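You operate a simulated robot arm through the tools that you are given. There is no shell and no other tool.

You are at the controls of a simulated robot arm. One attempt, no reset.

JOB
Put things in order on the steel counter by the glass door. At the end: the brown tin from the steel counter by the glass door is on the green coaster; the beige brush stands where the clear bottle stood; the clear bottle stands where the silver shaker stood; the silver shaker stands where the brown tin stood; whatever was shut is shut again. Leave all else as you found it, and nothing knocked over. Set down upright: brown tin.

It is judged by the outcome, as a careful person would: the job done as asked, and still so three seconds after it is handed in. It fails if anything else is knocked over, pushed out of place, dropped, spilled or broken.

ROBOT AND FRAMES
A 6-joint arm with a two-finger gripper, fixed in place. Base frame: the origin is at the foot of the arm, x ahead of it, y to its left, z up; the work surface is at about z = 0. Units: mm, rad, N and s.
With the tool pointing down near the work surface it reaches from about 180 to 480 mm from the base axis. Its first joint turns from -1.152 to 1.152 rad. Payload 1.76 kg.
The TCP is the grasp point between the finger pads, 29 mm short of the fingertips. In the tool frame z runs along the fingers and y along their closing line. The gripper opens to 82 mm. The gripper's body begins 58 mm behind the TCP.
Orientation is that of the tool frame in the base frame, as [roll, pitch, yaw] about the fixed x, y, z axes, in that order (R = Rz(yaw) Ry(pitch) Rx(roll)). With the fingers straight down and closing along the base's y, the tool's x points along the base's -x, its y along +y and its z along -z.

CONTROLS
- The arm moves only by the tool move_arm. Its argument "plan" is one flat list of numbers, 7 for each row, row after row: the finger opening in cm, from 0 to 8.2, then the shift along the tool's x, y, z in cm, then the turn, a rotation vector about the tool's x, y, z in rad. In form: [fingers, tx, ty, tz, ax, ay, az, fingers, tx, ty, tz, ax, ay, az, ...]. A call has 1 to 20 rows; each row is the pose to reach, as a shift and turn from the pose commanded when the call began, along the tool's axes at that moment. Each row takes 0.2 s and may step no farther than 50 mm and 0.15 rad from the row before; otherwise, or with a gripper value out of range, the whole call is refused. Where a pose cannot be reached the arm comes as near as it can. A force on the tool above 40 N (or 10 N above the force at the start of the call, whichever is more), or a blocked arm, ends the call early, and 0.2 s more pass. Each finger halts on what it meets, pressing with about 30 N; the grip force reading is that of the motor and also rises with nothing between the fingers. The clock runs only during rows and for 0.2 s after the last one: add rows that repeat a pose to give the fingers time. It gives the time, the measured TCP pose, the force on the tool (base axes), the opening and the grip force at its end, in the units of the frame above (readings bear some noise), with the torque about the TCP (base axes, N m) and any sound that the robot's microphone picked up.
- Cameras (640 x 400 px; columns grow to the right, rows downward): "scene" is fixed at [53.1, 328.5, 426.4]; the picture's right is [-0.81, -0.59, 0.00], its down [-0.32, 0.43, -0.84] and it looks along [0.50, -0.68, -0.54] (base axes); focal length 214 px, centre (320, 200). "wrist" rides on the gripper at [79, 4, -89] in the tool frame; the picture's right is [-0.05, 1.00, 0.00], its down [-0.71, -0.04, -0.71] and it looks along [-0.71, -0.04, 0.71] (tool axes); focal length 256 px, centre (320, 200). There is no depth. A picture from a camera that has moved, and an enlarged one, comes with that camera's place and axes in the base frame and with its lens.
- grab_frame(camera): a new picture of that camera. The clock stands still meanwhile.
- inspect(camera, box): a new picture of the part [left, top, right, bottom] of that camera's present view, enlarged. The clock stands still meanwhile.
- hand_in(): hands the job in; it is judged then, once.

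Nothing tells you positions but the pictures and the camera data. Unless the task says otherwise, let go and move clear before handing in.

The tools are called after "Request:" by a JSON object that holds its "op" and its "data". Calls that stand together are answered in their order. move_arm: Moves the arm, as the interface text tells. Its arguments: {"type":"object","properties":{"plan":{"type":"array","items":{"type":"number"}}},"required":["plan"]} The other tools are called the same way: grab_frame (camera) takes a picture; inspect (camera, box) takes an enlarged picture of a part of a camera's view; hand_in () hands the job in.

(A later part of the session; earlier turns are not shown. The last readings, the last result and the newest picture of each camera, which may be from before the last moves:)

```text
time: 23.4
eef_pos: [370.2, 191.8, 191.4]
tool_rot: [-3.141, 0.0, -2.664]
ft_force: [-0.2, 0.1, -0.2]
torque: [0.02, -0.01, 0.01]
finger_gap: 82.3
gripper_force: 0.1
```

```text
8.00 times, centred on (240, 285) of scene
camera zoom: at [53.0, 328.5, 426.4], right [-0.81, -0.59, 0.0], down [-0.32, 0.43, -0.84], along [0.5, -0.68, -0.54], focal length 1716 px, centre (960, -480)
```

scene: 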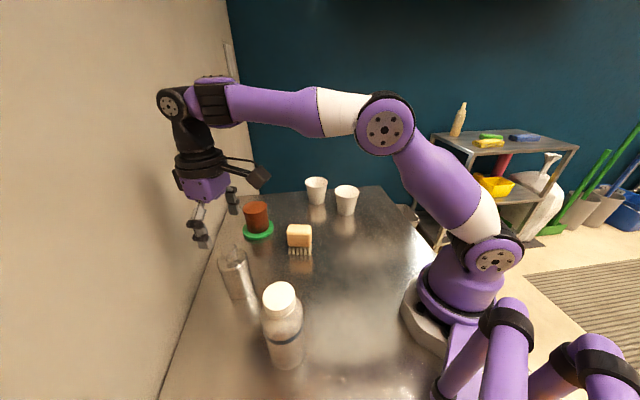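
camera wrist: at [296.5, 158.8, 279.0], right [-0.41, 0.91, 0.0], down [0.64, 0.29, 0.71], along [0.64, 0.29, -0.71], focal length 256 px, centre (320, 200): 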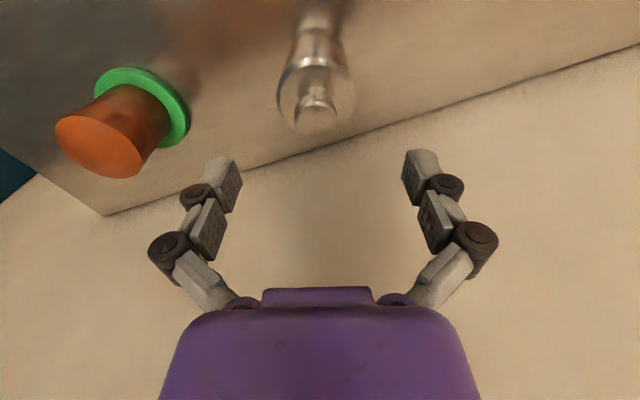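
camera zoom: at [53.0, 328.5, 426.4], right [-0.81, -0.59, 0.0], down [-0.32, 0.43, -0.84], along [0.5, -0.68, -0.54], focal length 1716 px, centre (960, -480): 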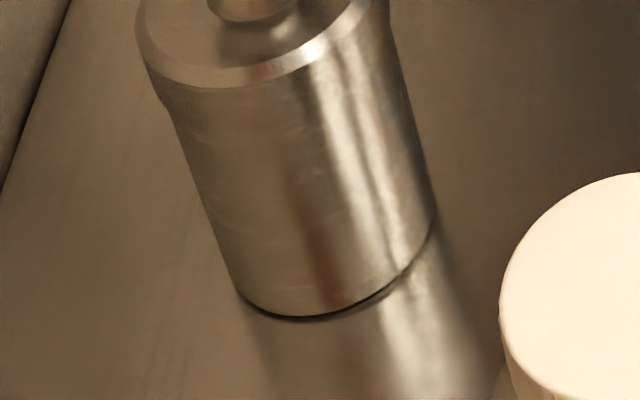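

The shaker stands at about (371.5,191), roughly 129 mm tall with a 59 mm body. I'll centre on it and descend with the fingers open.

Request:
{"op": "move_arm", "data": {"plan": [8.2, -0.21, -0.2, 0, 0, 0, 0, 8.2, -0.21, -0.2, 1.8, 0, 0, 0, 8.2, -0.21, -0.2, 3.6, 0, 0, 0, 8.2, -0.21, -0.2, 5.4, 0, 0, 0, 8.2, -0.21, -0.2, 7.0, 0, 0, 0, 8.2, -0.21, -0.2, 7.0, 0, 0, 0]}}

Request:
{"op": "grab_frame", "data": {"camera": "wrist"}}

Request:
{"op": "inspect", "data": {"camera": "scene", "box": [160, 200, 304, 290]}}

```text
time: 24.8
eef_pos: [372.7, 188.9, 118.7]
tool_rot: [-3.141, 0.001, -2.664]
ft_force: [-0.2, 0.7, 0.8]
torque: [0.02, 0.0, 0.02]
finger_gap: 82.0
gripper_force: 0.0
```

```text
taken
camera wrist: at [299.3, 156.6, 207.0], right [-0.41, 0.91, 0.0], down [0.64, 0.29, 0.71], along [0.64, 0.29, -0.71], focal length 256 px, centre (320, 200)
```

wrist: 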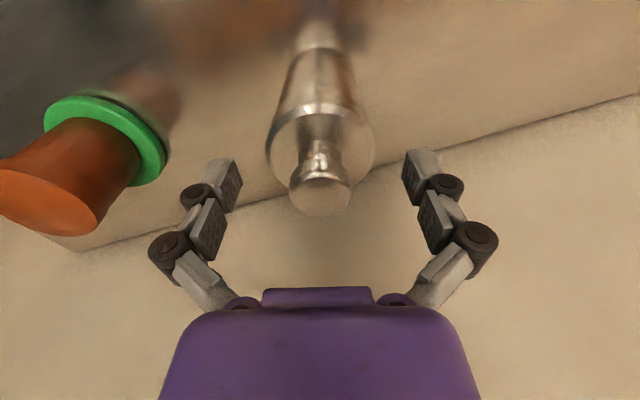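

```text
4.44 times, centred on (232, 245) of scene
camera zoom: at [53.1, 328.5, 426.4], right [-0.81, -0.59, 0.0], down [-0.32, 0.43, -0.84], along [0.5, -0.68, -0.54], focal length 953 px, centre (711, 0)
```

zoom: 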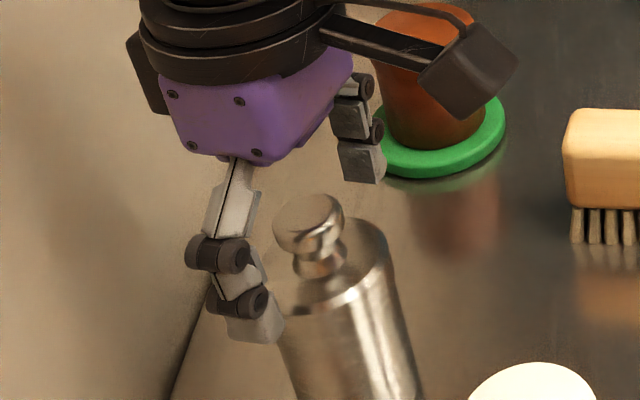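

Alignment is good. I'll continue down to grasp height and close gently.

Request:
{"op": "move_arm", "data": {"plan": [8.2, 0, 0, 1.4, 0, 0, 0, 8.2, 0, 0, 2.8, 0, 0, 0, 8.2, 0, 0, 4.1, 0, 0, 0, 8.2, 0, 0, 4.1, 0, 0, 0]}}

Request:
{"op": "grab_frame", "data": {"camera": "wrist"}}

Request:
{"op": "inspect", "data": {"camera": "scene", "box": [160, 210, 304, 300]}}

```text
time: 25.8
eef_pos: [372.8, 188.5, 77.1]
tool_rot: [-3.141, 0.0, -2.664]
ft_force: [0.4, -0.3, 0.3]
torque: [-0.04, -0.04, 0.04]
finger_gap: 82.0
gripper_force: 0.1
```

```text
taken
camera wrist: at [298.6, 155.8, 165.2], right [-0.41, 0.91, 0.0], down [0.65, 0.29, 0.71], along [0.64, 0.29, -0.71], focal length 256 px, centre (320, 200)
```

wrist: 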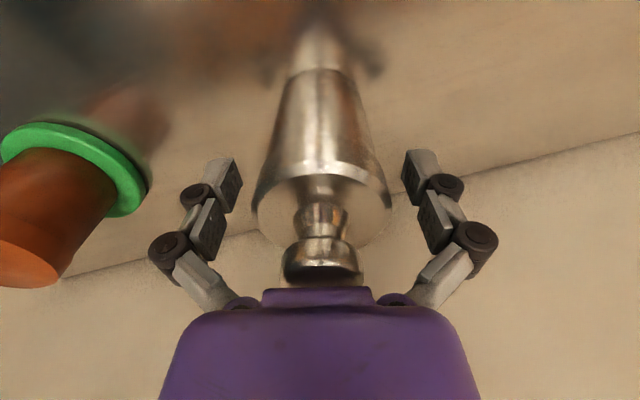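

```text
4.44 times, centred on (232, 255) of scene
camera zoom: at [53.1, 328.5, 426.4], right [-0.81, -0.59, 0.0], down [-0.32, 0.43, -0.84], along [0.5, -0.68, -0.54], focal length 953 px, centre (711, -44)
```

zoom: 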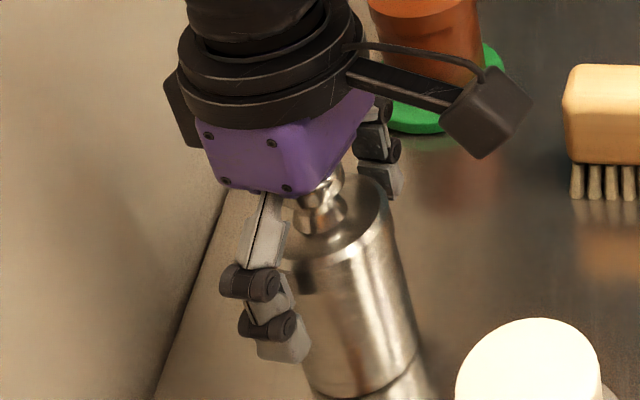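

Request:
{"op": "move_arm", "data": {"plan": [7.0, 0, 0, 0, 0, 0, 0, 6.2, 0, 0, 0, 0, 0, 0, 4.8, 0, 0, 0, 0, 0, 0, 4.8, 0, 0, 0, 0, 0, 0]}}

Request:
{"op": "grab_frame", "data": {"camera": "wrist"}}

```text
time: 26.8
eef_pos: [372.9, 188.1, 78.0]
tool_rot: [-3.141, -0.001, -2.665]
ft_force: [-1.1, 1.0, 2.8]
torque: [0.0, 0.02, -0.03]
finger_gap: 58.7
gripper_force: 29.6
heard: snap
```

```text
taken
camera wrist: at [298.6, 155.9, 165.6], right [-0.41, 0.91, 0.0], down [0.64, 0.29, 0.71], along [0.65, 0.29, -0.71], focal length 256 px, centre (320, 200)
```

wrist: 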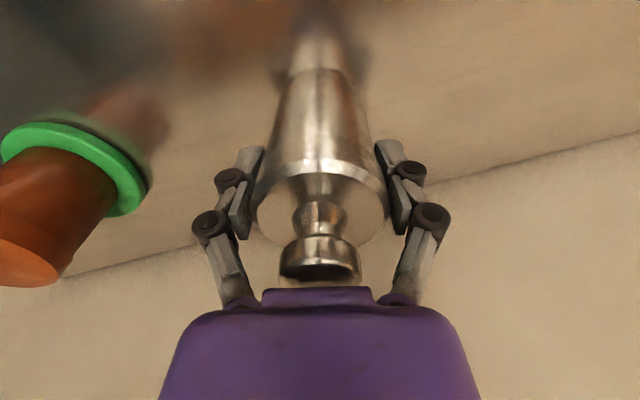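

The microphone picked up a snap as the gripper closed. I'll inspect the shaker closely before going on.

Request:
{"op": "inspect", "data": {"camera": "wrist", "box": [224, 130, 416, 300]}}

Request:
{"op": "inspect", "data": {"camera": "scene", "box": [190, 230, 286, 300]}}

Request:
{"op": "grab_frame", "data": {"camera": "scene"}}

```text
2.35 times, centred on (320, 215) of wrist
camera zoom: at [298.6, 155.9, 165.6], right [-0.41, 0.91, 0.0], down [0.64, 0.29, 0.71], along [0.65, 0.29, -0.71], focal length 602 px, centre (320, 165)
```

zoom: 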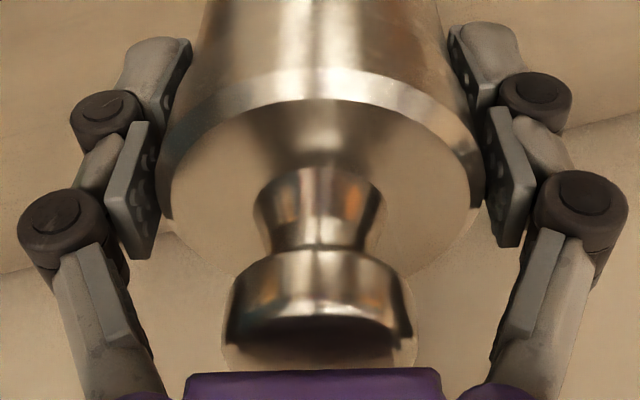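

```text
5.71 times, centred on (238, 265) of scene
camera zoom: at [53.0, 328.5, 426.4], right [-0.81, -0.59, 0.0], down [-0.32, 0.43, -0.84], along [0.5, -0.68, -0.54], focal length 1226 px, centre (789, -171)
```

zoom: 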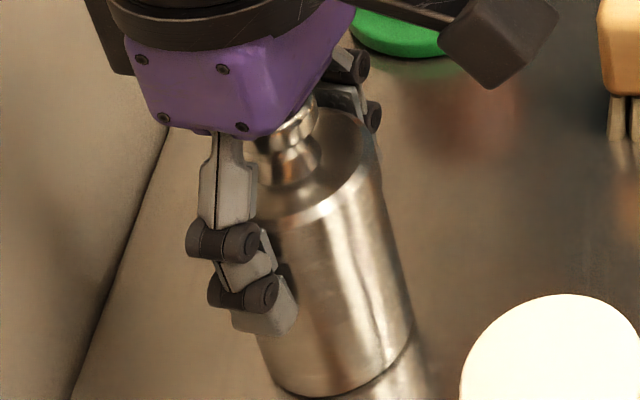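

```text
taken
```

scene: 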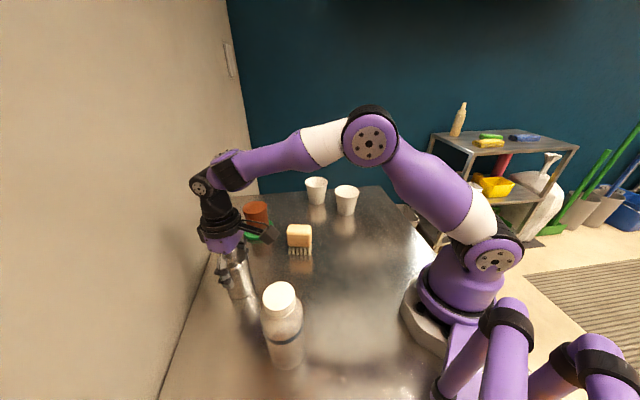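

The shaker looks intact from both views. I'll lift just a few millimetres and check that the body comes up with the gripper.

Request:
{"op": "move_arm", "data": {"plan": [4.8, 0, 0, -0.2, 0, 0, 0, 4.8, 0, 0, -0.5, 0, 0, 0, 4.8, 0, 0, -0.8, 0, 0, 0, 4.8, 0, 0, -0.8, 0, 0, 0]}}

Request:
{"op": "inspect", "data": {"camera": "wrist", "box": [224, 50, 416, 170]}}

Request:
{"op": "inspect", "data": {"camera": "scene", "box": [190, 230, 286, 300]}}

```text
time: 27.8
eef_pos: [371.4, 188.9, 85.6]
tool_rot: [-3.142, 0.001, -2.665]
ft_force: [0.5, 0.5, -1.3]
torque: [0.01, -0.01, 0.02]
finger_gap: 58.5
gripper_force: 30.1
```

```text
3.33 times, centred on (320, 110) of wrist
camera zoom: at [298.0, 156.5, 173.8], right [-0.41, 0.91, 0.0], down [0.64, 0.29, 0.71], along [0.65, 0.29, -0.71], focal length 853 px, centre (320, 500)
```

zoom: 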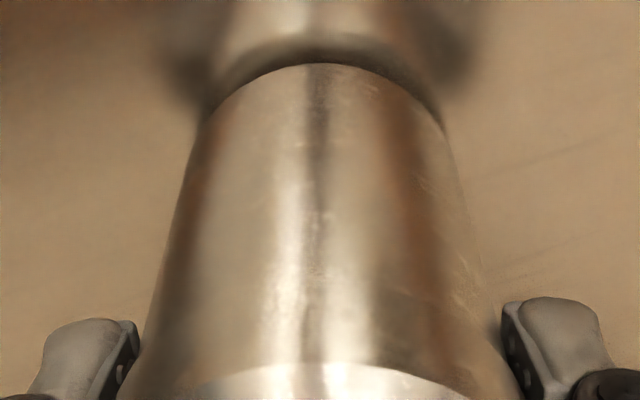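

```text
5.71 times, centred on (238, 265) of scene
camera zoom: at [53.1, 328.5, 426.4], right [-0.81, -0.59, 0.0], down [-0.32, 0.43, -0.84], along [0.5, -0.68, -0.54], focal length 1226 px, centre (789, -171)
```

zoom: 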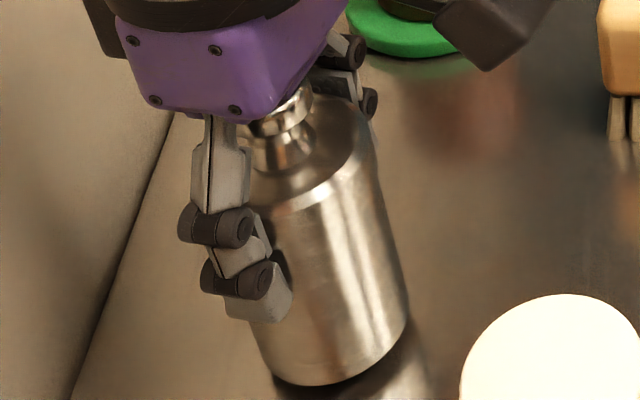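

The whole shaker lifts intact at about 0.13 kg. I'll raise it above the brush height and carry it to the tin's old place, about (231.5,-133.5).

Request:
{"op": "move_arm", "data": {"plan": [4.8, 0, 0, -1.7, 0, 0, 0, 4.8, 0, 0, -3.4, 0, 0, 0, 4.8, 0, 0, -5.1, 0, 0, 0, 4.8, 0, 0, -6.8, 0, 0, 0, 4.8, 0, 0, -8.5, 0, 0, 0, 4.8, 1.95, -1.57, -8.5, 0, 0, 0.0714, 4.8, 3.91, -3.15, -8.5, 0, 0, 0.1428, 4.8, 5.86, -4.72, -8.5, 0, 0, 0.2142, 4.8, 7.81, -6.3, -8.5, 0, 0, 0.2856, 4.8, 9.77, -7.87, -8.5, 0, 0, 0.357, 4.8, 11.72, -9.44, -8.5, 0, 0, 0.4284, 4.8, 13.67, -11.02, -8.5, 0, 0, 0.4998, 4.8, 15.62, -12.59, -8.5, 0, 0, 0.5712, 4.8, 17.58, -14.17, -8.5, 0, 0, 0.6426, 4.8, 19.53, -15.74, -8.5, 0, 0, 0.714, 4.8, 21.48, -17.31, -8.5, 0, 0, 0.7854, 4.8, 23.44, -18.89, -8.5, 0, 0, 0.8568, 4.8, 25.39, -20.46, -8.5, 0, 0, 0.9282, 4.8, 27.34, -22.04, -8.5, 0, 0, 0.9996, 4.8, 27.34, -22.04, -8.5, 0, 0, 0.9996]}}

Request:
{"op": "grab_frame", "data": {"camera": "wrist"}}

Request:
{"op": "grab_frame", "data": {"camera": "scene"}}

```text
time: 32.0
eef_pos: [230.5, -131.1, 173.4]
tool_rot: [-3.141, 0.001, 2.618]
ft_force: [-0.2, 0.9, -2.0]
torque: [0.01, -0.03, 0.0]
finger_gap: 56.3
gripper_force: 29.7
```

```text
taken
camera wrist: at [163.1, -88.4, 261.4], right [0.55, 0.84, 0.0], down [0.59, -0.39, 0.71], along [0.59, -0.39, -0.71], focal length 256 px, centre (320, 200)
```

wrist: 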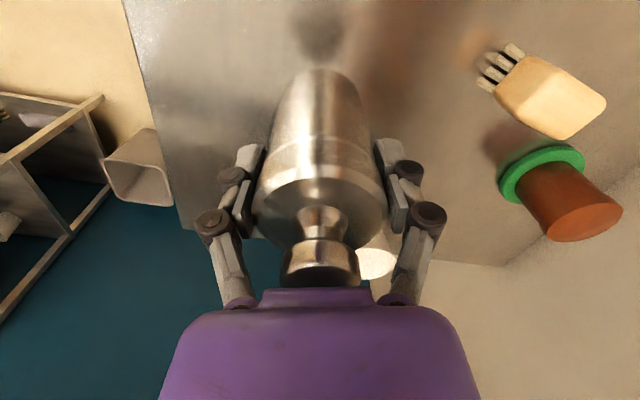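

```text
taken
```

scene: 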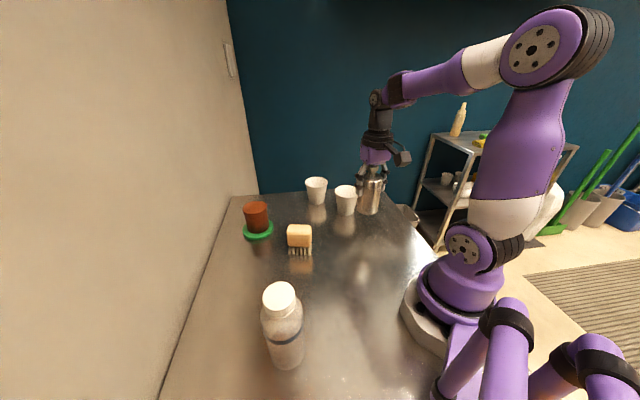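

The finger gap went from 58.5 to 56.3 mm, so I'll check how the shaker sits in the gripper before lowering it.

Request:
{"op": "inspect", "data": {"camera": "wrist", "box": [224, 50, 416, 170]}}

Request:
{"op": "inspect", "data": {"camera": "wrist", "box": [224, 170, 416, 290]}}

Request:
{"op": "inspect", "data": {"camera": "scene", "box": [330, 130, 426, 220]}}

```text
3.33 times, centred on (320, 110) of wrist
camera zoom: at [163.1, -88.4, 261.4], right [0.55, 0.84, 0.0], down [0.59, -0.39, 0.71], along [0.59, -0.39, -0.71], focal length 853 px, centre (320, 500)
```

zoom: 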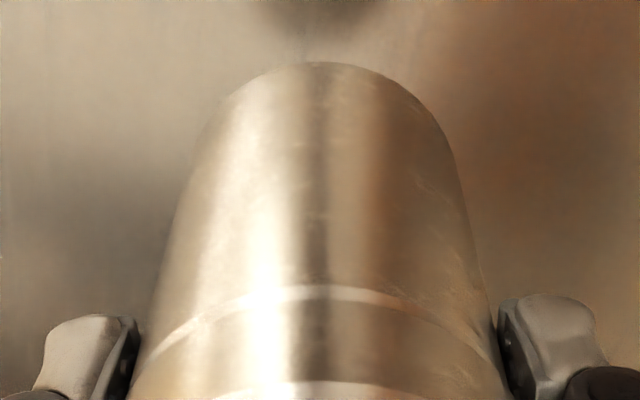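

```text
3.33 times, centred on (320, 230) of wrist
camera zoom: at [163.1, -88.4, 261.4], right [0.55, 0.84, 0.0], down [0.59, -0.39, 0.71], along [0.59, -0.39, -0.71], focal length 853 px, centre (320, 100)
```

zoom: 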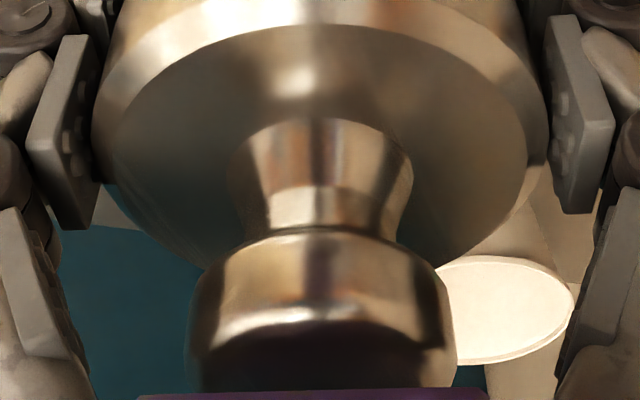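

```text
4.44 times, centred on (378, 175) of scene
camera zoom: at [53.1, 328.5, 426.4], right [-0.81, -0.59, 0.0], down [-0.32, 0.43, -0.84], along [0.5, -0.68, -0.54], focal length 953 px, centre (62, 311)
```

zoom: 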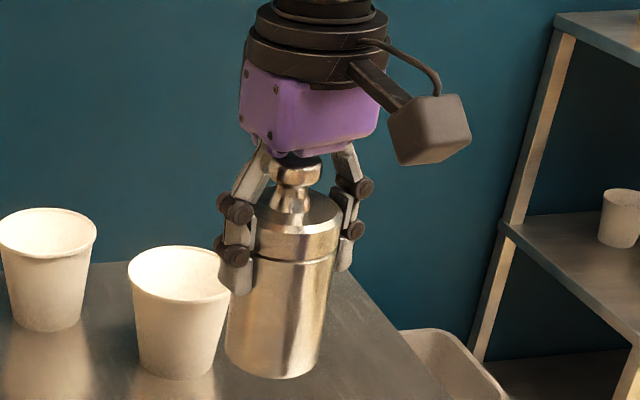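

The seam shows that the shaker's lid has unlatched and sits about 5 mm up, trapped between the finger pads and the palm. I'll set the body down in place first, then press the lid shut with the palm.

Request:
{"op": "move_arm", "data": {"plan": [4.8, 0, 0, 1.2, 0, 0, 0, 4.8, 0, 0, 2.4, 0, 0, 0, 4.8, 0, 0, 3.6, 0, 0, 0, 4.8, 0, 0, 4.8, 0, 0, 0, 4.8, 0, 0, 6.0, 0, 0, 0, 4.8, 0, 0, 7.2, 0, 0, 0, 4.8, 0, 0, 8.2, 0, 0, 0, 4.8, 0, 0, 8.7, 0, 0, 0, 4.8, 0, 0, 8.7, 0, 0, 0]}}

Request:
{"op": "grab_frame", "data": {"camera": "wrist"}}

Request:
{"op": "inspect", "data": {"camera": "scene", "box": [330, 160, 426, 250]}}

```text
time: 34.0
eef_pos: [228.5, -128.7, 86.6]
tool_rot: [3.14, 0.001, 2.618]
ft_force: [0.2, -0.1, -2.0]
torque: [0.02, -0.01, -0.03]
finger_gap: 56.3
gripper_force: 30.3
```

```text
taken
camera wrist: at [161.0, -86.5, 174.5], right [0.55, 0.84, 0.0], down [0.59, -0.39, 0.71], along [0.59, -0.39, -0.71], focal length 256 px, centre (320, 200)
```

wrist: 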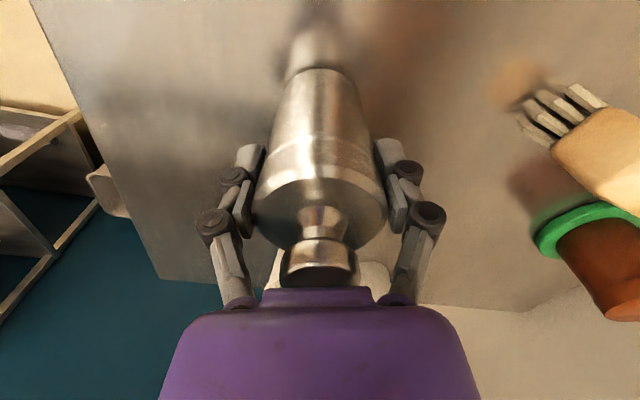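

```text
4.44 times, centred on (378, 205) of scene
camera zoom: at [53.1, 328.5, 426.4], right [-0.81, -0.59, 0.0], down [-0.32, 0.43, -0.84], along [0.5, -0.68, -0.54], focal length 953 px, centre (62, 178)
```

zoom: 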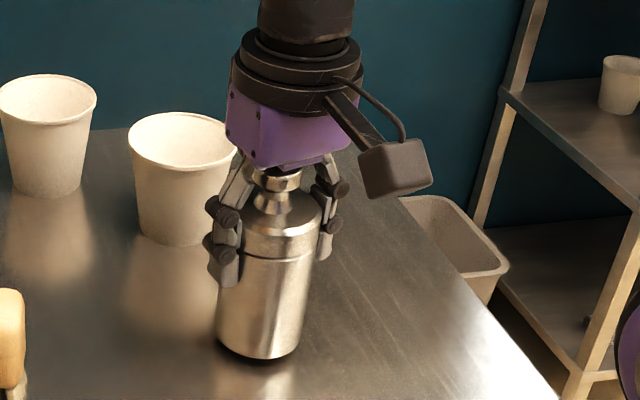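

Request:
{"op": "move_arm", "data": {"plan": [4.8, -0.12, -0.06, 0, 0, 0, 0, 4.8, -0.23, -0.12, 0, 0, 0, 0, 4.8, -0.23, -0.12, 0.3, 0, 0, 0, 4.8, -0.23, -0.12, 0.6, 0, 0, 0, 4.8, -0.23, -0.12, 0.7, 0, 0, 0, 4.8, -0.23, -0.12, 0.7, 0, 0, 0]}}

```text
time: 35.4
eef_pos: [230.5, -133.2, 77.5]
tool_rot: [-3.141, 0.0, 2.617]
ft_force: [-1.0, 1.8, 4.8]
torque: [0.03, -0.04, 0.01]
finger_gap: 56.3
gripper_force: 29.5
```

The shaker's base touches the counter with a light contact force. I'll release slowly, keeping the palm just above the lid's knob.

Request:
{"op": "move_arm", "data": {"plan": [5.7, 0, 0, 0, 0, 0, 0, 6.0, 0, 0, 0, 0, 0, 0, 6.5, 0, 0, 0, 0, 0, 0, 7.2, 0, 0, 0, 0, 0, 0, 8.2, 0, 0, 0, 0, 0, 0, 8.2, 0, 0, 0, 0, 0, 0]}}

Request:
{"op": "grab_frame", "data": {"camera": "wrist"}}

Request:
{"op": "inspect", "data": {"camera": "wrist", "box": [224, 60, 416, 180]}}

Request:
{"op": "inspect", "data": {"camera": "scene", "box": [336, 180, 416, 250]}}

```text
time: 36.8
eef_pos: [231.3, -133.8, 77.1]
tool_rot: [3.141, 0.0, 2.62]
ft_force: [-0.1, 0.5, 0.1]
torque: [0.0, 0.04, 0.0]
finger_gap: 82.0
gripper_force: 0.1
heard: snap
```

```text
taken
camera wrist: at [162.9, -89.9, 166.2], right [0.55, 0.84, 0.0], down [0.59, -0.39, 0.71], along [0.59, -0.39, -0.71], focal length 256 px, centre (320, 200)
```

wrist: 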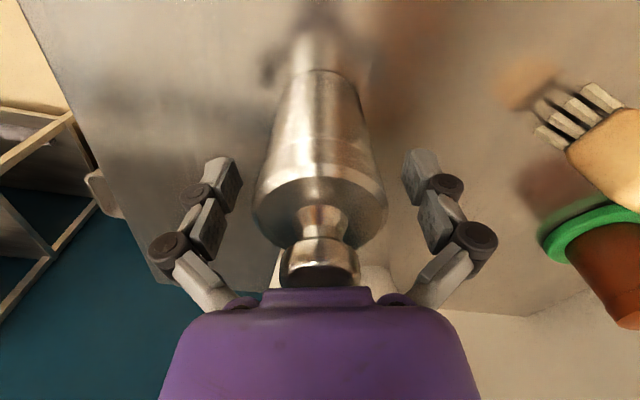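

```text
3.33 times, centred on (320, 120) of wrist
camera zoom: at [162.9, -89.9, 166.2], right [0.55, 0.84, 0.0], down [0.59, -0.39, 0.71], along [0.59, -0.39, -0.71], focal length 853 px, centre (320, 467)
```

zoom: 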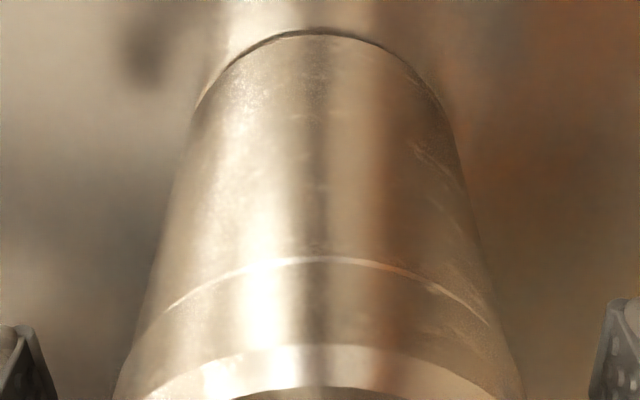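

```text
5.71 times, centred on (376, 215) of scene
camera zoom: at [53.1, 328.5, 426.4], right [-0.81, -0.59, 0.0], down [-0.32, 0.43, -0.84], along [0.5, -0.68, -0.54], focal length 1226 px, centre (0, 114)
```

zoom: 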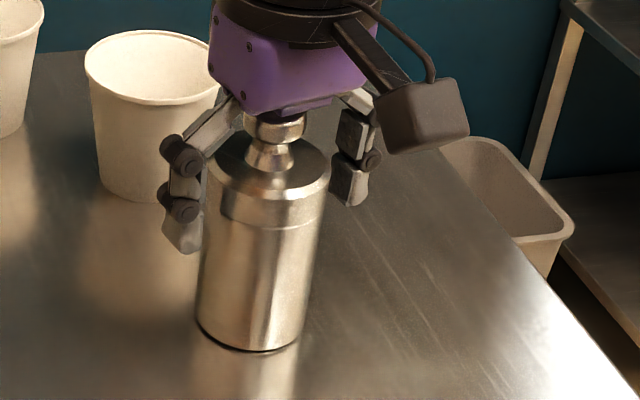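

There was a second snap on release. I'll look closely at the lid seam to see whether it is fully seated.

Request:
{"op": "inspect", "data": {"camera": "wrist", "box": [256, 120, 384, 200]}}

Request:
{"op": "inspect", "data": {"camera": "scene", "box": [352, 195, 400, 225]}}

```text
5.00 times, centred on (320, 160) of wrist
camera zoom: at [162.9, -89.9, 166.2], right [0.55, 0.84, 0.0], down [0.59, -0.39, 0.71], along [0.59, -0.39, -0.71], focal length 1280 px, centre (320, 400)
```

zoom: 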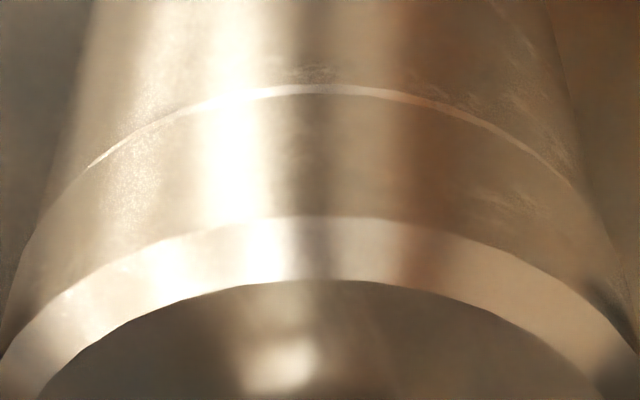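

```text
13.33 times, centred on (376, 210) of scene
camera zoom: at [53.1, 328.5, 426.4], right [-0.81, -0.59, 0.0], down [-0.32, 0.43, -0.84], along [0.5, -0.68, -0.54], focal length 2860 px, centre (-427, 67)
```

zoom: 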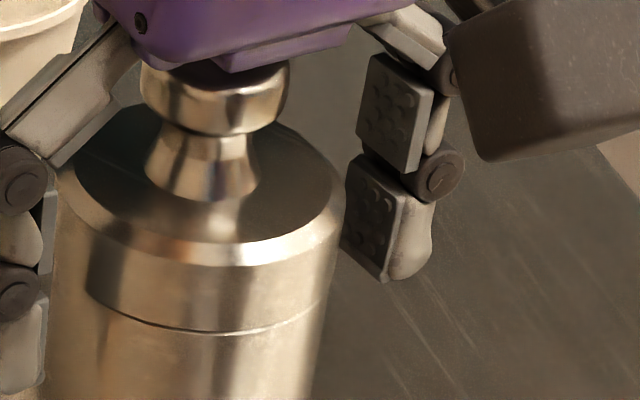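

The lid still shows a thin open crescent at the seam, so I'll press gently on the knob with the palm to seat it.

Request:
{"op": "move_arm", "data": {"plan": [8.2, 0, 0, 0.1, 0, 0, 0, 8.2, 0, 0, 0.2, 0, 0, 0, 8.2, 0, 0, 0.3, 0, 0, 0, 8.2, 0, 0, 0.3, 0, 0, 0]}}

```text
time: 37.8
eef_pos: [232.3, -133.5, 76.9]
tool_rot: [-3.142, -0.001, 2.617]
ft_force: [0.3, 0.4, -0.8]
torque: [0.02, 0.01, 0.04]
finger_gap: 81.7
gripper_force: 0.0
```

Request:
{"op": "move_arm", "data": {"plan": [8.2, 0, 0, 0.1, 0, 0, 0, 8.2, 0, 0, 0.2, 0, 0, 0, 8.2, 0, 0, 0.3, 0, 0, 0, 8.2, 0, 0, 0.3, 0, 0, 0]}}

Request:
{"op": "inspect", "data": {"camera": "scene", "box": [352, 195, 400, 225]}}

Request:
{"op": "inspect", "data": {"camera": "wrist", "box": [256, 120, 384, 200]}}

```text
time: 38.8
eef_pos: [230.9, -132.5, 73.6]
tool_rot: [3.14, 0.0, 2.617]
ft_force: [-0.5, -0.3, -0.1]
torque: [-0.04, 0.01, 0.01]
finger_gap: 82.2
gripper_force: 0.1
```

```text
13.33 times, centred on (376, 210) of scene
camera zoom: at [53.1, 328.5, 426.4], right [-0.81, -0.59, 0.0], down [-0.32, 0.43, -0.84], along [0.5, -0.68, -0.54], focal length 2860 px, centre (-427, 67)
```

zoom: 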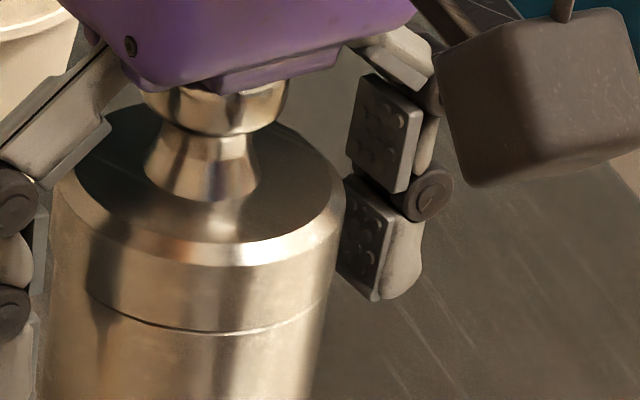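

```text
5.00 times, centred on (320, 160) of wrist
camera zoom: at [164.2, -89.7, 160.7], right [0.55, 0.84, 0.0], down [0.59, -0.39, 0.71], along [0.59, -0.39, -0.71], focal length 1280 px, centre (320, 400)
```

zoom: 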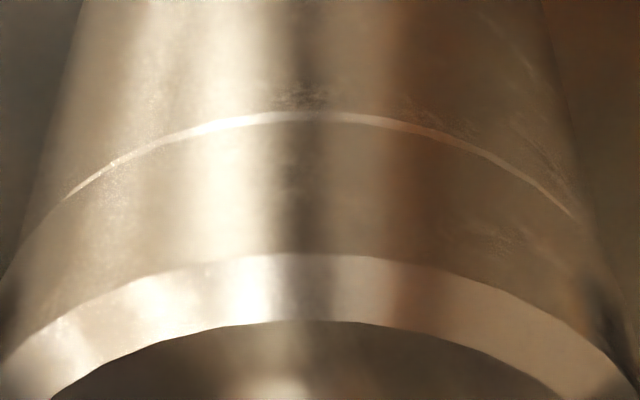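

Request:
{"op": "move_arm", "data": {"plan": [8.2, 0, 0, 0.1, 0, 0, 0, 8.2, 0, 0, 0.2, 0, 0, 0, 8.2, 0, 0, 0.3, 0, 0, 0, 8.2, 0, 0, 0.3, 0, 0, 0]}}

```text
time: 39.8
eef_pos: [230.5, -133.5, 68.0]
tool_rot: [3.139, 0.001, 2.618]
ft_force: [0.0, -1.5, -0.1]
torque: [0.0, -0.02, 0.01]
finger_gap: 82.1
gripper_force: 0.1
```

Request:
{"op": "inspect", "data": {"camera": "scene", "box": [352, 190, 400, 220]}}

Request:
{"op": "grab_frame", "data": {"camera": "wrist"}}

```text
13.33 times, centred on (376, 205) of scene
camera zoom: at [53.1, 328.5, 426.4], right [-0.81, -0.59, 0.0], down [-0.32, 0.43, -0.84], along [0.5, -0.68, -0.54], focal length 2860 px, centre (-427, 133)
```

zoom: 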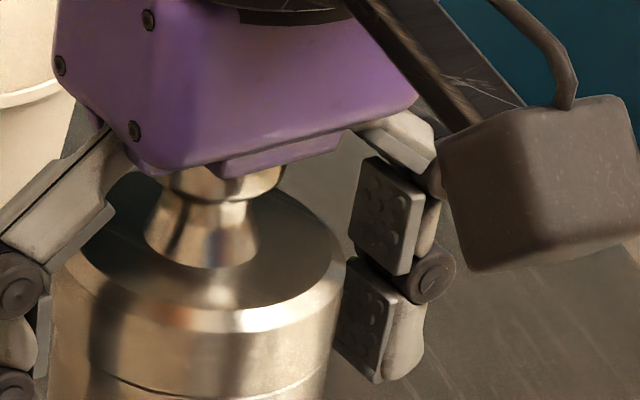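

```text
taken
camera wrist: at [163.3, -90.2, 156.9], right [0.55, 0.84, 0.0], down [0.59, -0.39, 0.71], along [0.59, -0.39, -0.71], focal length 256 px, centre (320, 200)
```

wrist: 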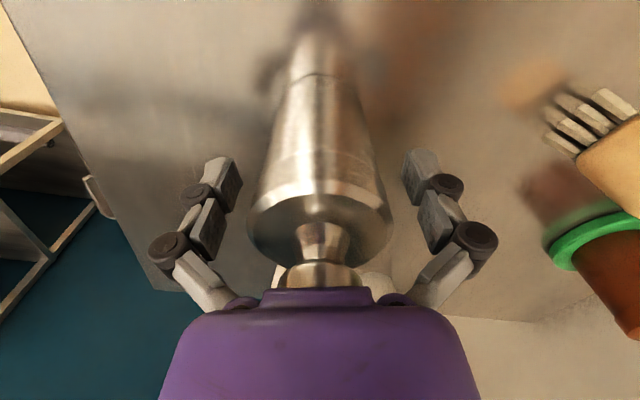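

Request:
{"op": "move_arm", "data": {"plan": [8.2, 0, 0, 0.1, 0, 0, 0, 8.2, 0, 0, 0.2, 0, 0, 0, 8.2, 0, 0, 0.2, 0, 0, 0]}}

```text
time: 40.6
eef_pos: [231.6, -134.2, 66.8]
tool_rot: [-3.141, 0.002, 2.619]
ft_force: [-1.8, 4.3, 26.4]
torque: [-0.2, -0.09, 0.03]
finger_gap: 82.3
gripper_force: 0.1
```

The palm is now pressing on the knob with about 26 N. I'll check the seam.

Request:
{"op": "inspect", "data": {"camera": "wrist", "box": [256, 120, 384, 200]}}

Request:
{"op": "inspect", "data": {"camera": "scene", "box": [346, 190, 410, 250]}}

```text
5.00 times, centred on (320, 160) of wrist
camera zoom: at [163.3, -91.1, 155.9], right [0.55, 0.84, 0.0], down [0.59, -0.39, 0.71], along [0.59, -0.39, -0.71], focal length 1280 px, centre (320, 400)
```

zoom: 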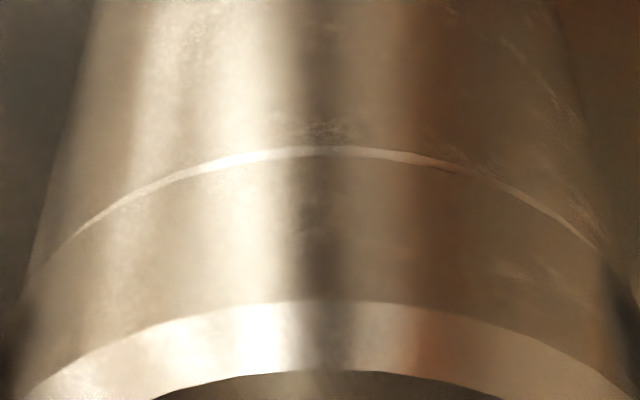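

```text
6.67 times, centred on (378, 220) of scene
camera zoom: at [53.0, 328.6, 426.4], right [-0.81, -0.59, 0.0], down [-0.32, 0.43, -0.84], along [0.5, -0.68, -0.54], focal length 1430 px, centre (-67, 67)
```

zoom: 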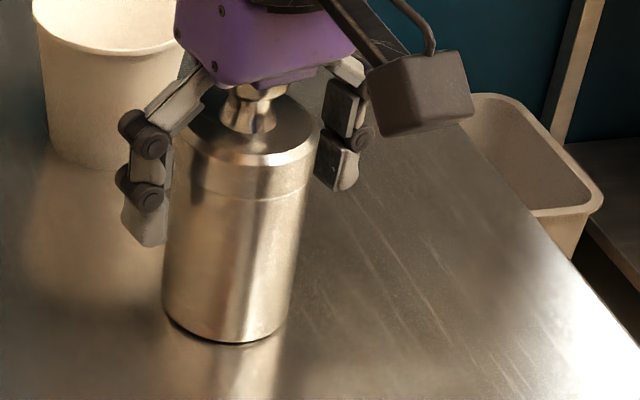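

I'll press slightly more firmly, staying within the force limit, to make sure the lid seats.

Request:
{"op": "move_arm", "data": {"plan": [8.2, 0, 0, 0.05, 0, 0, 0, 8.2, 0, 0, 0.1, 0, 0, 0, 8.2, 0, 0, 0.1, 0, 0, 0]}}

```text
time: 41.0
eef_pos: [232.6, -134.3, 68.3]
tool_rot: [3.139, 0.006, 2.618]
ft_force: [-3.3, 2.7, 14.7]
torque: [-0.09, -0.15, 0.01]
finger_gap: 82.1
gripper_force: 0.1
stopped in row 2: the force on the tool passed its limit at 41 N (the readings are from after the stop); the commanded pose is now the measured one
```

The press passed 40 N with no further movement, so the lid is down hard. I'll lift clear to view the shaker the same way as in the original close-up.

Request:
{"op": "move_arm", "data": {"plan": [8.2, 0, 0, -0.5, 0, 0, 0, 8.2, 0, 0, -2.0, 0, 0, 0, 8.2, 0, 0, -4.0, 0, 0, 0, 8.2, 0, 0, -6.0, 0, 0, 0, 8.2, 0, 0, -8.0, 0, 0, 0, 8.2, 0, 0, -10.0, 0, 0, 0, 8.2, 0, 0, -12.2, 0, 0, 0, 8.2, 0, 0, -12.2, 0, 0, 0]}}

Request:
{"op": "grab_frame", "data": {"camera": "wrist"}}

Request:
{"op": "inspect", "data": {"camera": "wrist", "box": [250, 0, 394, 90]}}

Request:
{"op": "inspect", "data": {"camera": "wrist", "box": [250, 55, 394, 145]}}

Request:
{"op": "inspect", "data": {"camera": "scene", "box": [346, 190, 410, 250]}}

```text
time: 42.9
eef_pos: [230.5, -134.6, 189.5]
tool_rot: [3.139, 0.006, 2.619]
ft_force: [0.2, 0.2, 0.1]
torque: [0.01, 0.02, 0.01]
finger_gap: 82.1
gripper_force: 0.1
```

```text
taken
camera wrist: at [162.2, -91.8, 277.5], right [0.55, 0.84, 0.0], down [0.59, -0.38, 0.71], along [0.6, -0.39, -0.7], focal length 256 px, centre (320, 200)
```

wrist: 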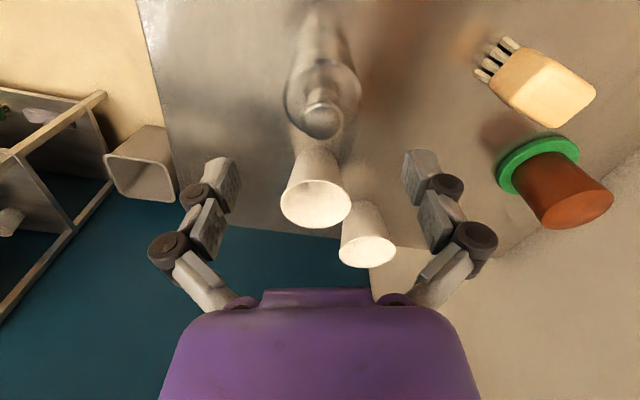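

```text
4.44 times, centred on (322, 45) of wrist
camera zoom: at [162.2, -91.8, 277.5], right [0.55, 0.84, 0.0], down [0.59, -0.38, 0.71], along [0.6, -0.39, -0.7], focal length 1138 px, centre (311, 889)
```

zoom: 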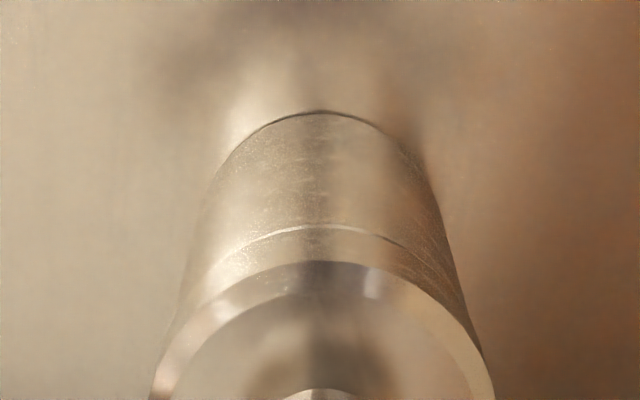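

```text
4.44 times, centred on (322, 100) of wrist
camera zoom: at [162.2, -91.8, 277.5], right [0.55, 0.84, 0.0], down [0.59, -0.38, 0.71], along [0.6, -0.39, -0.7], focal length 1138 px, centre (311, 644)
```

zoom: 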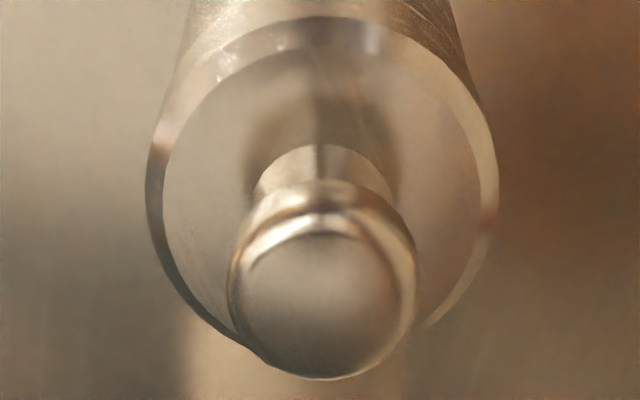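

```text
6.67 times, centred on (378, 220) of scene
camera zoom: at [53.0, 328.5, 426.4], right [-0.81, -0.59, 0.0], down [-0.32, 0.43, -0.84], along [0.5, -0.68, -0.54], focal length 1430 px, centre (-67, 67)
```

zoom: 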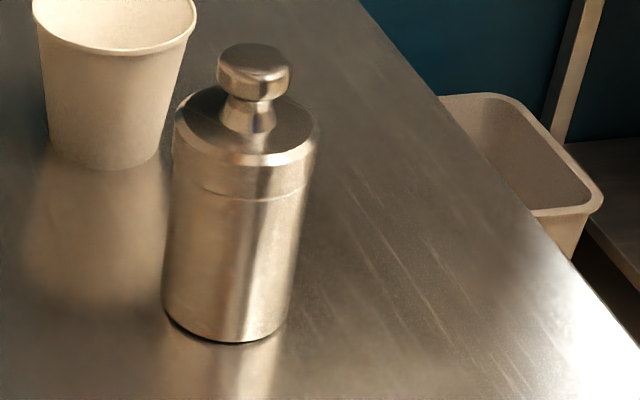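

The lid's height looks unchanged from the original within error. I'll take tighter views of the seam to confirm it is closed.

Request:
{"op": "inspect", "data": {"camera": "scene", "box": [354, 198, 394, 223]}}

Request:
{"op": "inspect", "data": {"camera": "wrist", "box": [280, 30, 376, 90]}}

Request:
{"op": "inspect", "data": {"camera": "scene", "box": [236, 190, 284, 245]}}

```text
16.00 times, centred on (374, 210) of scene
camera zoom: at [53.0, 328.5, 426.4], right [-0.81, -0.59, 0.0], down [-0.32, 0.43, -0.84], along [0.5, -0.68, -0.54], focal length 3432 px, centre (-544, 32)
```

zoom: 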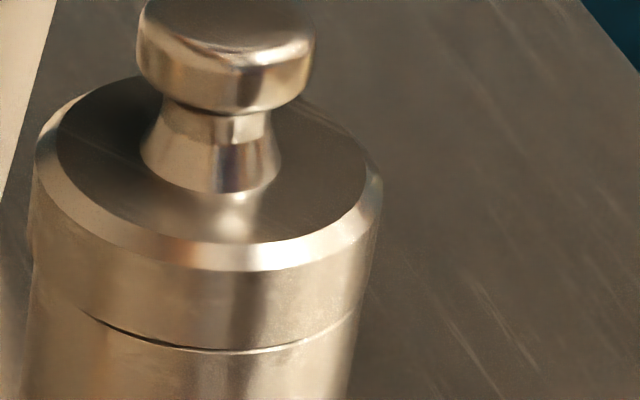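

```text
6.67 times, centred on (328, 60) of wrist
camera zoom: at [162.2, -91.8, 277.5], right [0.55, 0.84, 0.0], down [0.59, -0.38, 0.71], along [0.6, -0.39, -0.7], focal length 1707 px, centre (267, 1133)
```

zoom: 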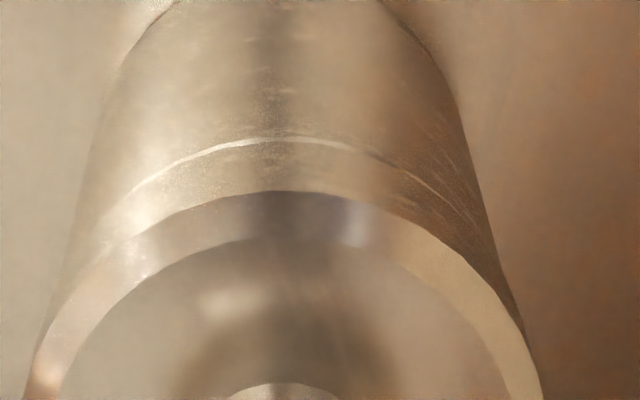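

```text
7.27 times, centred on (260, 218) of scene
camera zoom: at [53.0, 328.5, 426.4], right [-0.81, -0.59, 0.0], down [-0.32, 0.43, -0.84], along [0.5, -0.68, -0.54], focal length 1560 px, centre (756, 73)
```

zoom: 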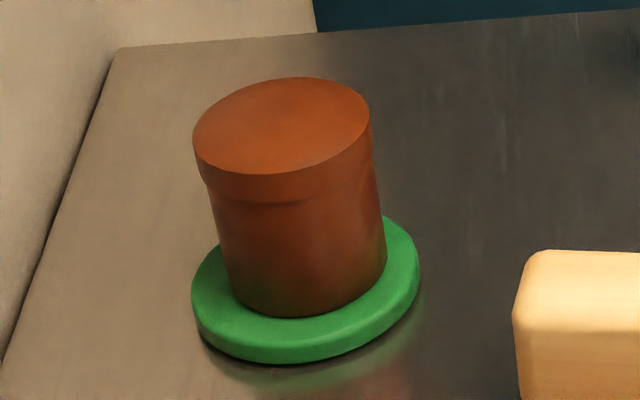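

To judge the lid properly I want a low side view of the shaker from the clear middle of the counter. I'll swing the wrist camera round to look at it from the +y side.

Request:
{"op": "move_arm", "data": {"plan": [8.2, 0.4, 0.7, 0, 0.0233, -0.0403, 0.1147, 8.2, 0.8, 1.4, 0, 0.0465, -0.0806, 0.2295, 8.2, 1.19, 2.1, 0, 0.0698, -0.1209, 0.3442, 8.2, 1.59, 2.8, 0, 0.0931, -0.1612, 0.459, 8.2, 1.99, 3.5, 0, 0.1163, -0.2015, 0.5737, 8.2, 2.39, 4.2, 0, 0.1396, -0.2418, 0.6885, 8.2, 2.78, 4.9, 0, 0.1629, -0.2821, 0.8032, 8.2, 3.18, 5.6, 0, 0.1861, -0.3224, 0.918, 8.2, 3.58, 6.3, 0, 0.2094, -0.3627, 1.0327, 8.2, 3.58, 6.3, 1.8, 0.2094, -0.3627, 1.0327, 8.2, 3.58, 6.3, 3.6, 0.2094, -0.3627, 1.0327, 8.2, 3.58, 6.3, 5.4, 0.2094, -0.3627, 1.0327, 8.2, 3.58, 6.3, 7.2, 0.2094, -0.3627, 1.0327, 8.2, 3.58, 6.3, 9.0, 0.2094, -0.3627, 1.0327, 8.2, 3.58, 6.3, 9.0, 0.2094, -0.3627, 1.0327]}}

Request:
{"op": "grab_frame", "data": {"camera": "wrist"}}

```text
time: 46.0
eef_pos: [230.8, -61.3, 96.7]
tool_rot: [3.138, 0.402, 1.57]
ft_force: [0.7, 0.5, 0.2]
torque: [-0.01, -0.01, -0.01]
finger_gap: 81.9
gripper_force: 0.1
```

```text
taken
camera wrist: at [232.9, 46.1, 148.1], right [1.0, -0.05, 0.03], down [-0.04, -0.37, 0.93], along [-0.04, -0.93, -0.37], focal length 256 px, centre (320, 200)
```

wrist: 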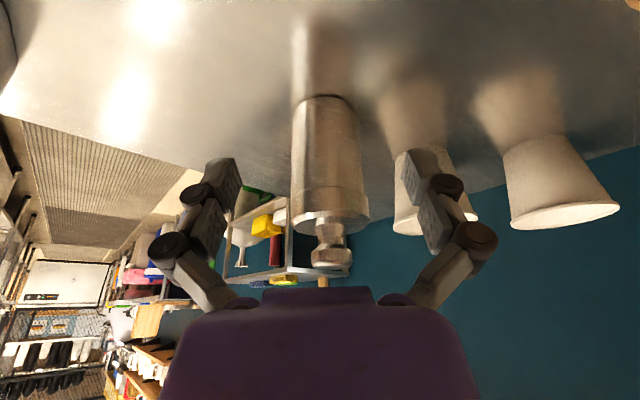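

Request:
{"op": "inspect", "data": {"camera": "wrist", "box": [272, 170, 392, 275]}}

Request:
{"op": "inspect", "data": {"camera": "wrist", "box": [272, 90, 392, 195]}}

```text
3.81 times, centred on (332, 222) of wrist
camera zoom: at [232.9, 46.1, 148.1], right [1.0, -0.05, 0.03], down [-0.04, -0.37, 0.93], along [-0.04, -0.93, -0.37], focal length 975 px, centre (274, 114)
```

zoom: 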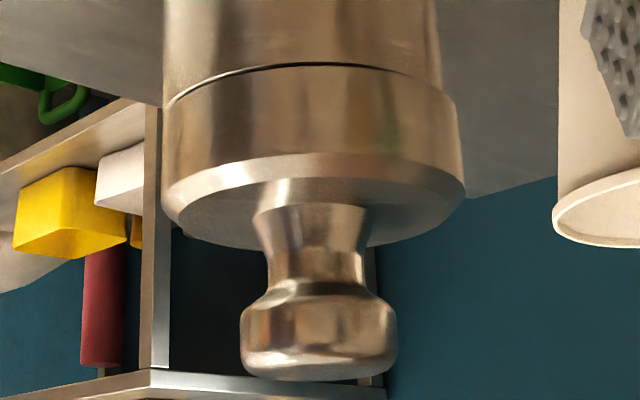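

```text
3.81 times, centred on (332, 142) of wrist
camera zoom: at [232.9, 46.1, 148.1], right [1.0, -0.05, 0.03], down [-0.04, -0.37, 0.93], along [-0.04, -0.93, -0.37], focal length 975 px, centre (274, 419)
```

zoom: 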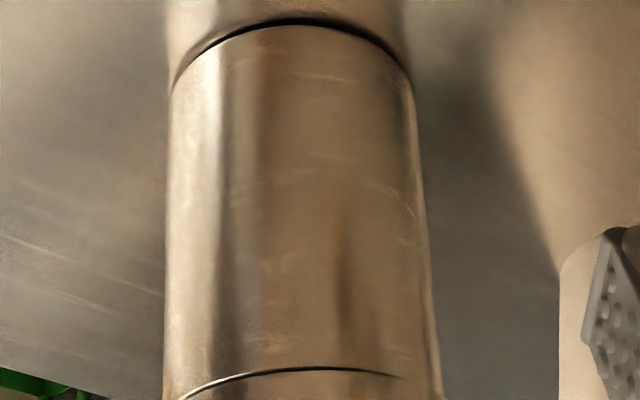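

From the side, the lid is fully down at its original height but sits about 2 mm off-centre outward. I'll go back above the shaker and hold it by its knob to test whether the lid is latched, and re-centre it if not.

Request:
{"op": "move_arm", "data": {"plan": [8.2, -0.72, 0, -1.71, 0, 0, 0, 8.2, -1.45, 0, -3.43, 0, 0, 0, 8.2, -2.17, 0, -5.14, 0, 0, 0, 8.2, -2.9, 0, -6.86, 0, 0, 0, 8.2, -3.62, 0, -8.57, 0, 0, 0, 8.2, -4.38, 0.03, -8.25, -0.0233, 0.0403, -0.1147, 8.2, -5.14, 0.07, -7.93, -0.0465, 0.0806, -0.2295, 8.2, -5.9, 0.1, -7.6, -0.0698, 0.1209, -0.3442, 8.2, -6.66, 0.14, -7.28, -0.0931, 0.1612, -0.459, 8.2, -7.42, 0.17, -6.96, -0.1163, 0.2015, -0.5737, 8.2, -8.18, 0.2, -6.64, -0.1396, 0.2418, -0.6885, 8.2, -8.94, 0.24, -6.32, -0.1629, 0.2821, -0.8032, 8.2, -9.7, 0.27, -5.99, -0.1861, 0.3224, -0.918, 8.2, -10.46, 0.31, -5.67, -0.2094, 0.3627, -1.0327, 8.2, -10.46, 0.31, -5.67, -0.2094, 0.3627, -1.0327]}}

Request:
{"op": "grab_frame", "data": {"camera": "wrist"}}

Request:
{"op": "inspect", "data": {"camera": "wrist", "box": [250, 0, 394, 140]}}

```text
time: 49.2
eef_pos: [235.3, -136.3, 192.7]
tool_rot: [3.139, 0.003, 2.62]
ft_force: [-0.2, 0.0, 0.5]
torque: [0.0, 0.0, 0.01]
finger_gap: 82.0
gripper_force: 0.1
```

```text
taken
camera wrist: at [167.2, -93.0, 280.6], right [0.54, 0.84, 0.0], down [0.59, -0.38, 0.71], along [0.6, -0.39, -0.7], focal length 256 px, centre (320, 200)
```

wrist: 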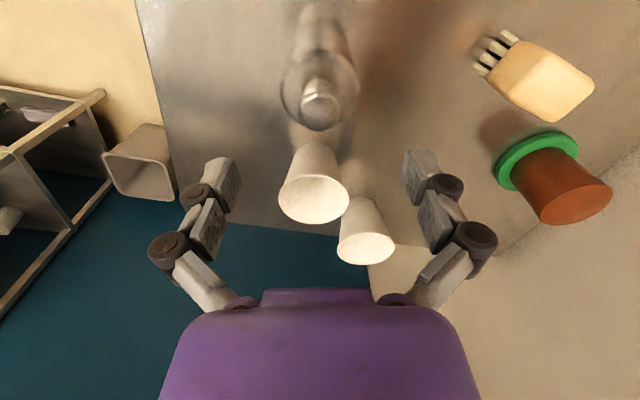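

```text
2.86 times, centred on (322, 70) of wrist
camera zoom: at [167.2, -93.0, 280.6], right [0.54, 0.84, 0.0], down [0.59, -0.38, 0.71], along [0.6, -0.39, -0.7], focal length 731 px, centre (314, 571)
```

zoom: 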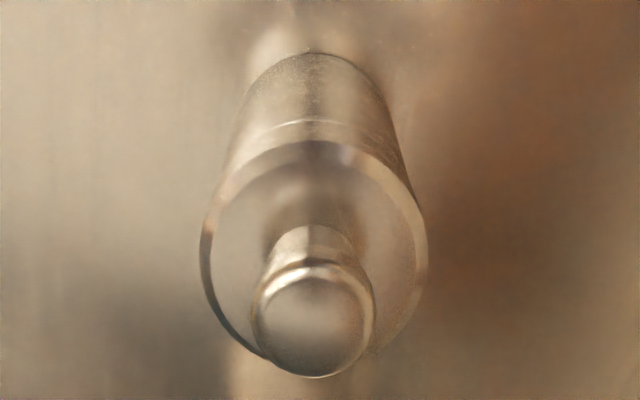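

The knob is directly under the gripper. I'll descend so only the fingertips straddle it, then narrow the fingers partway and check clearance.

Request:
{"op": "move_arm", "data": {"plan": [8.2, 0, 0, 1.6, 0, 0, 0, 7.0, 0, 0, 3.2, 0, 0, 0, 6.0, 0, 0, 4.4, 0, 0, 0, 5.0, 0, 0, 4.9, 0, 0, 0, 4.0, 0, 0, 4.9, 0, 0, 0, 4.0, 0, 0, 4.9, 0, 0, 0]}}

Request:
{"op": "grab_frame", "data": {"camera": "wrist"}}

Request:
{"op": "inspect", "data": {"camera": "scene", "box": [336, 160, 416, 250]}}

```text
time: 50.6
eef_pos: [232.7, -137.0, 141.4]
tool_rot: [3.141, 0.006, 2.617]
ft_force: [0.6, -0.2, 0.4]
torque: [0.01, 0.01, 0.02]
finger_gap: 40.1
gripper_force: 0.1
```

```text
taken
camera wrist: at [164.8, -93.9, 230.1], right [0.55, 0.84, 0.0], down [0.59, -0.38, 0.71], along [0.6, -0.39, -0.7], focal length 256 px, centre (320, 200)
```

wrist: 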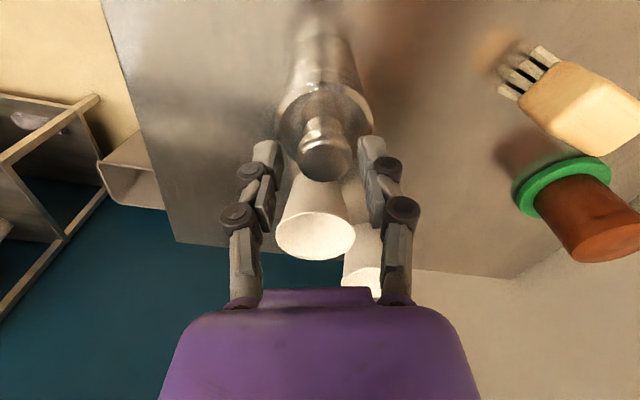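

```text
4.44 times, centred on (376, 205) of scene
camera zoom: at [53.1, 328.5, 426.4], right [-0.81, -0.59, 0.0], down [-0.32, 0.43, -0.84], along [0.5, -0.68, -0.54], focal length 953 px, centre (71, 178)
```

zoom: 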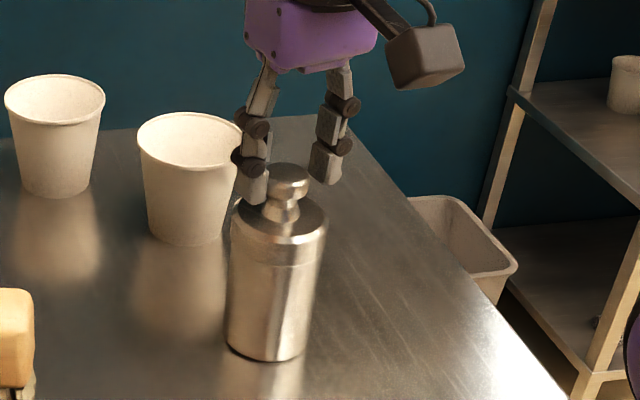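

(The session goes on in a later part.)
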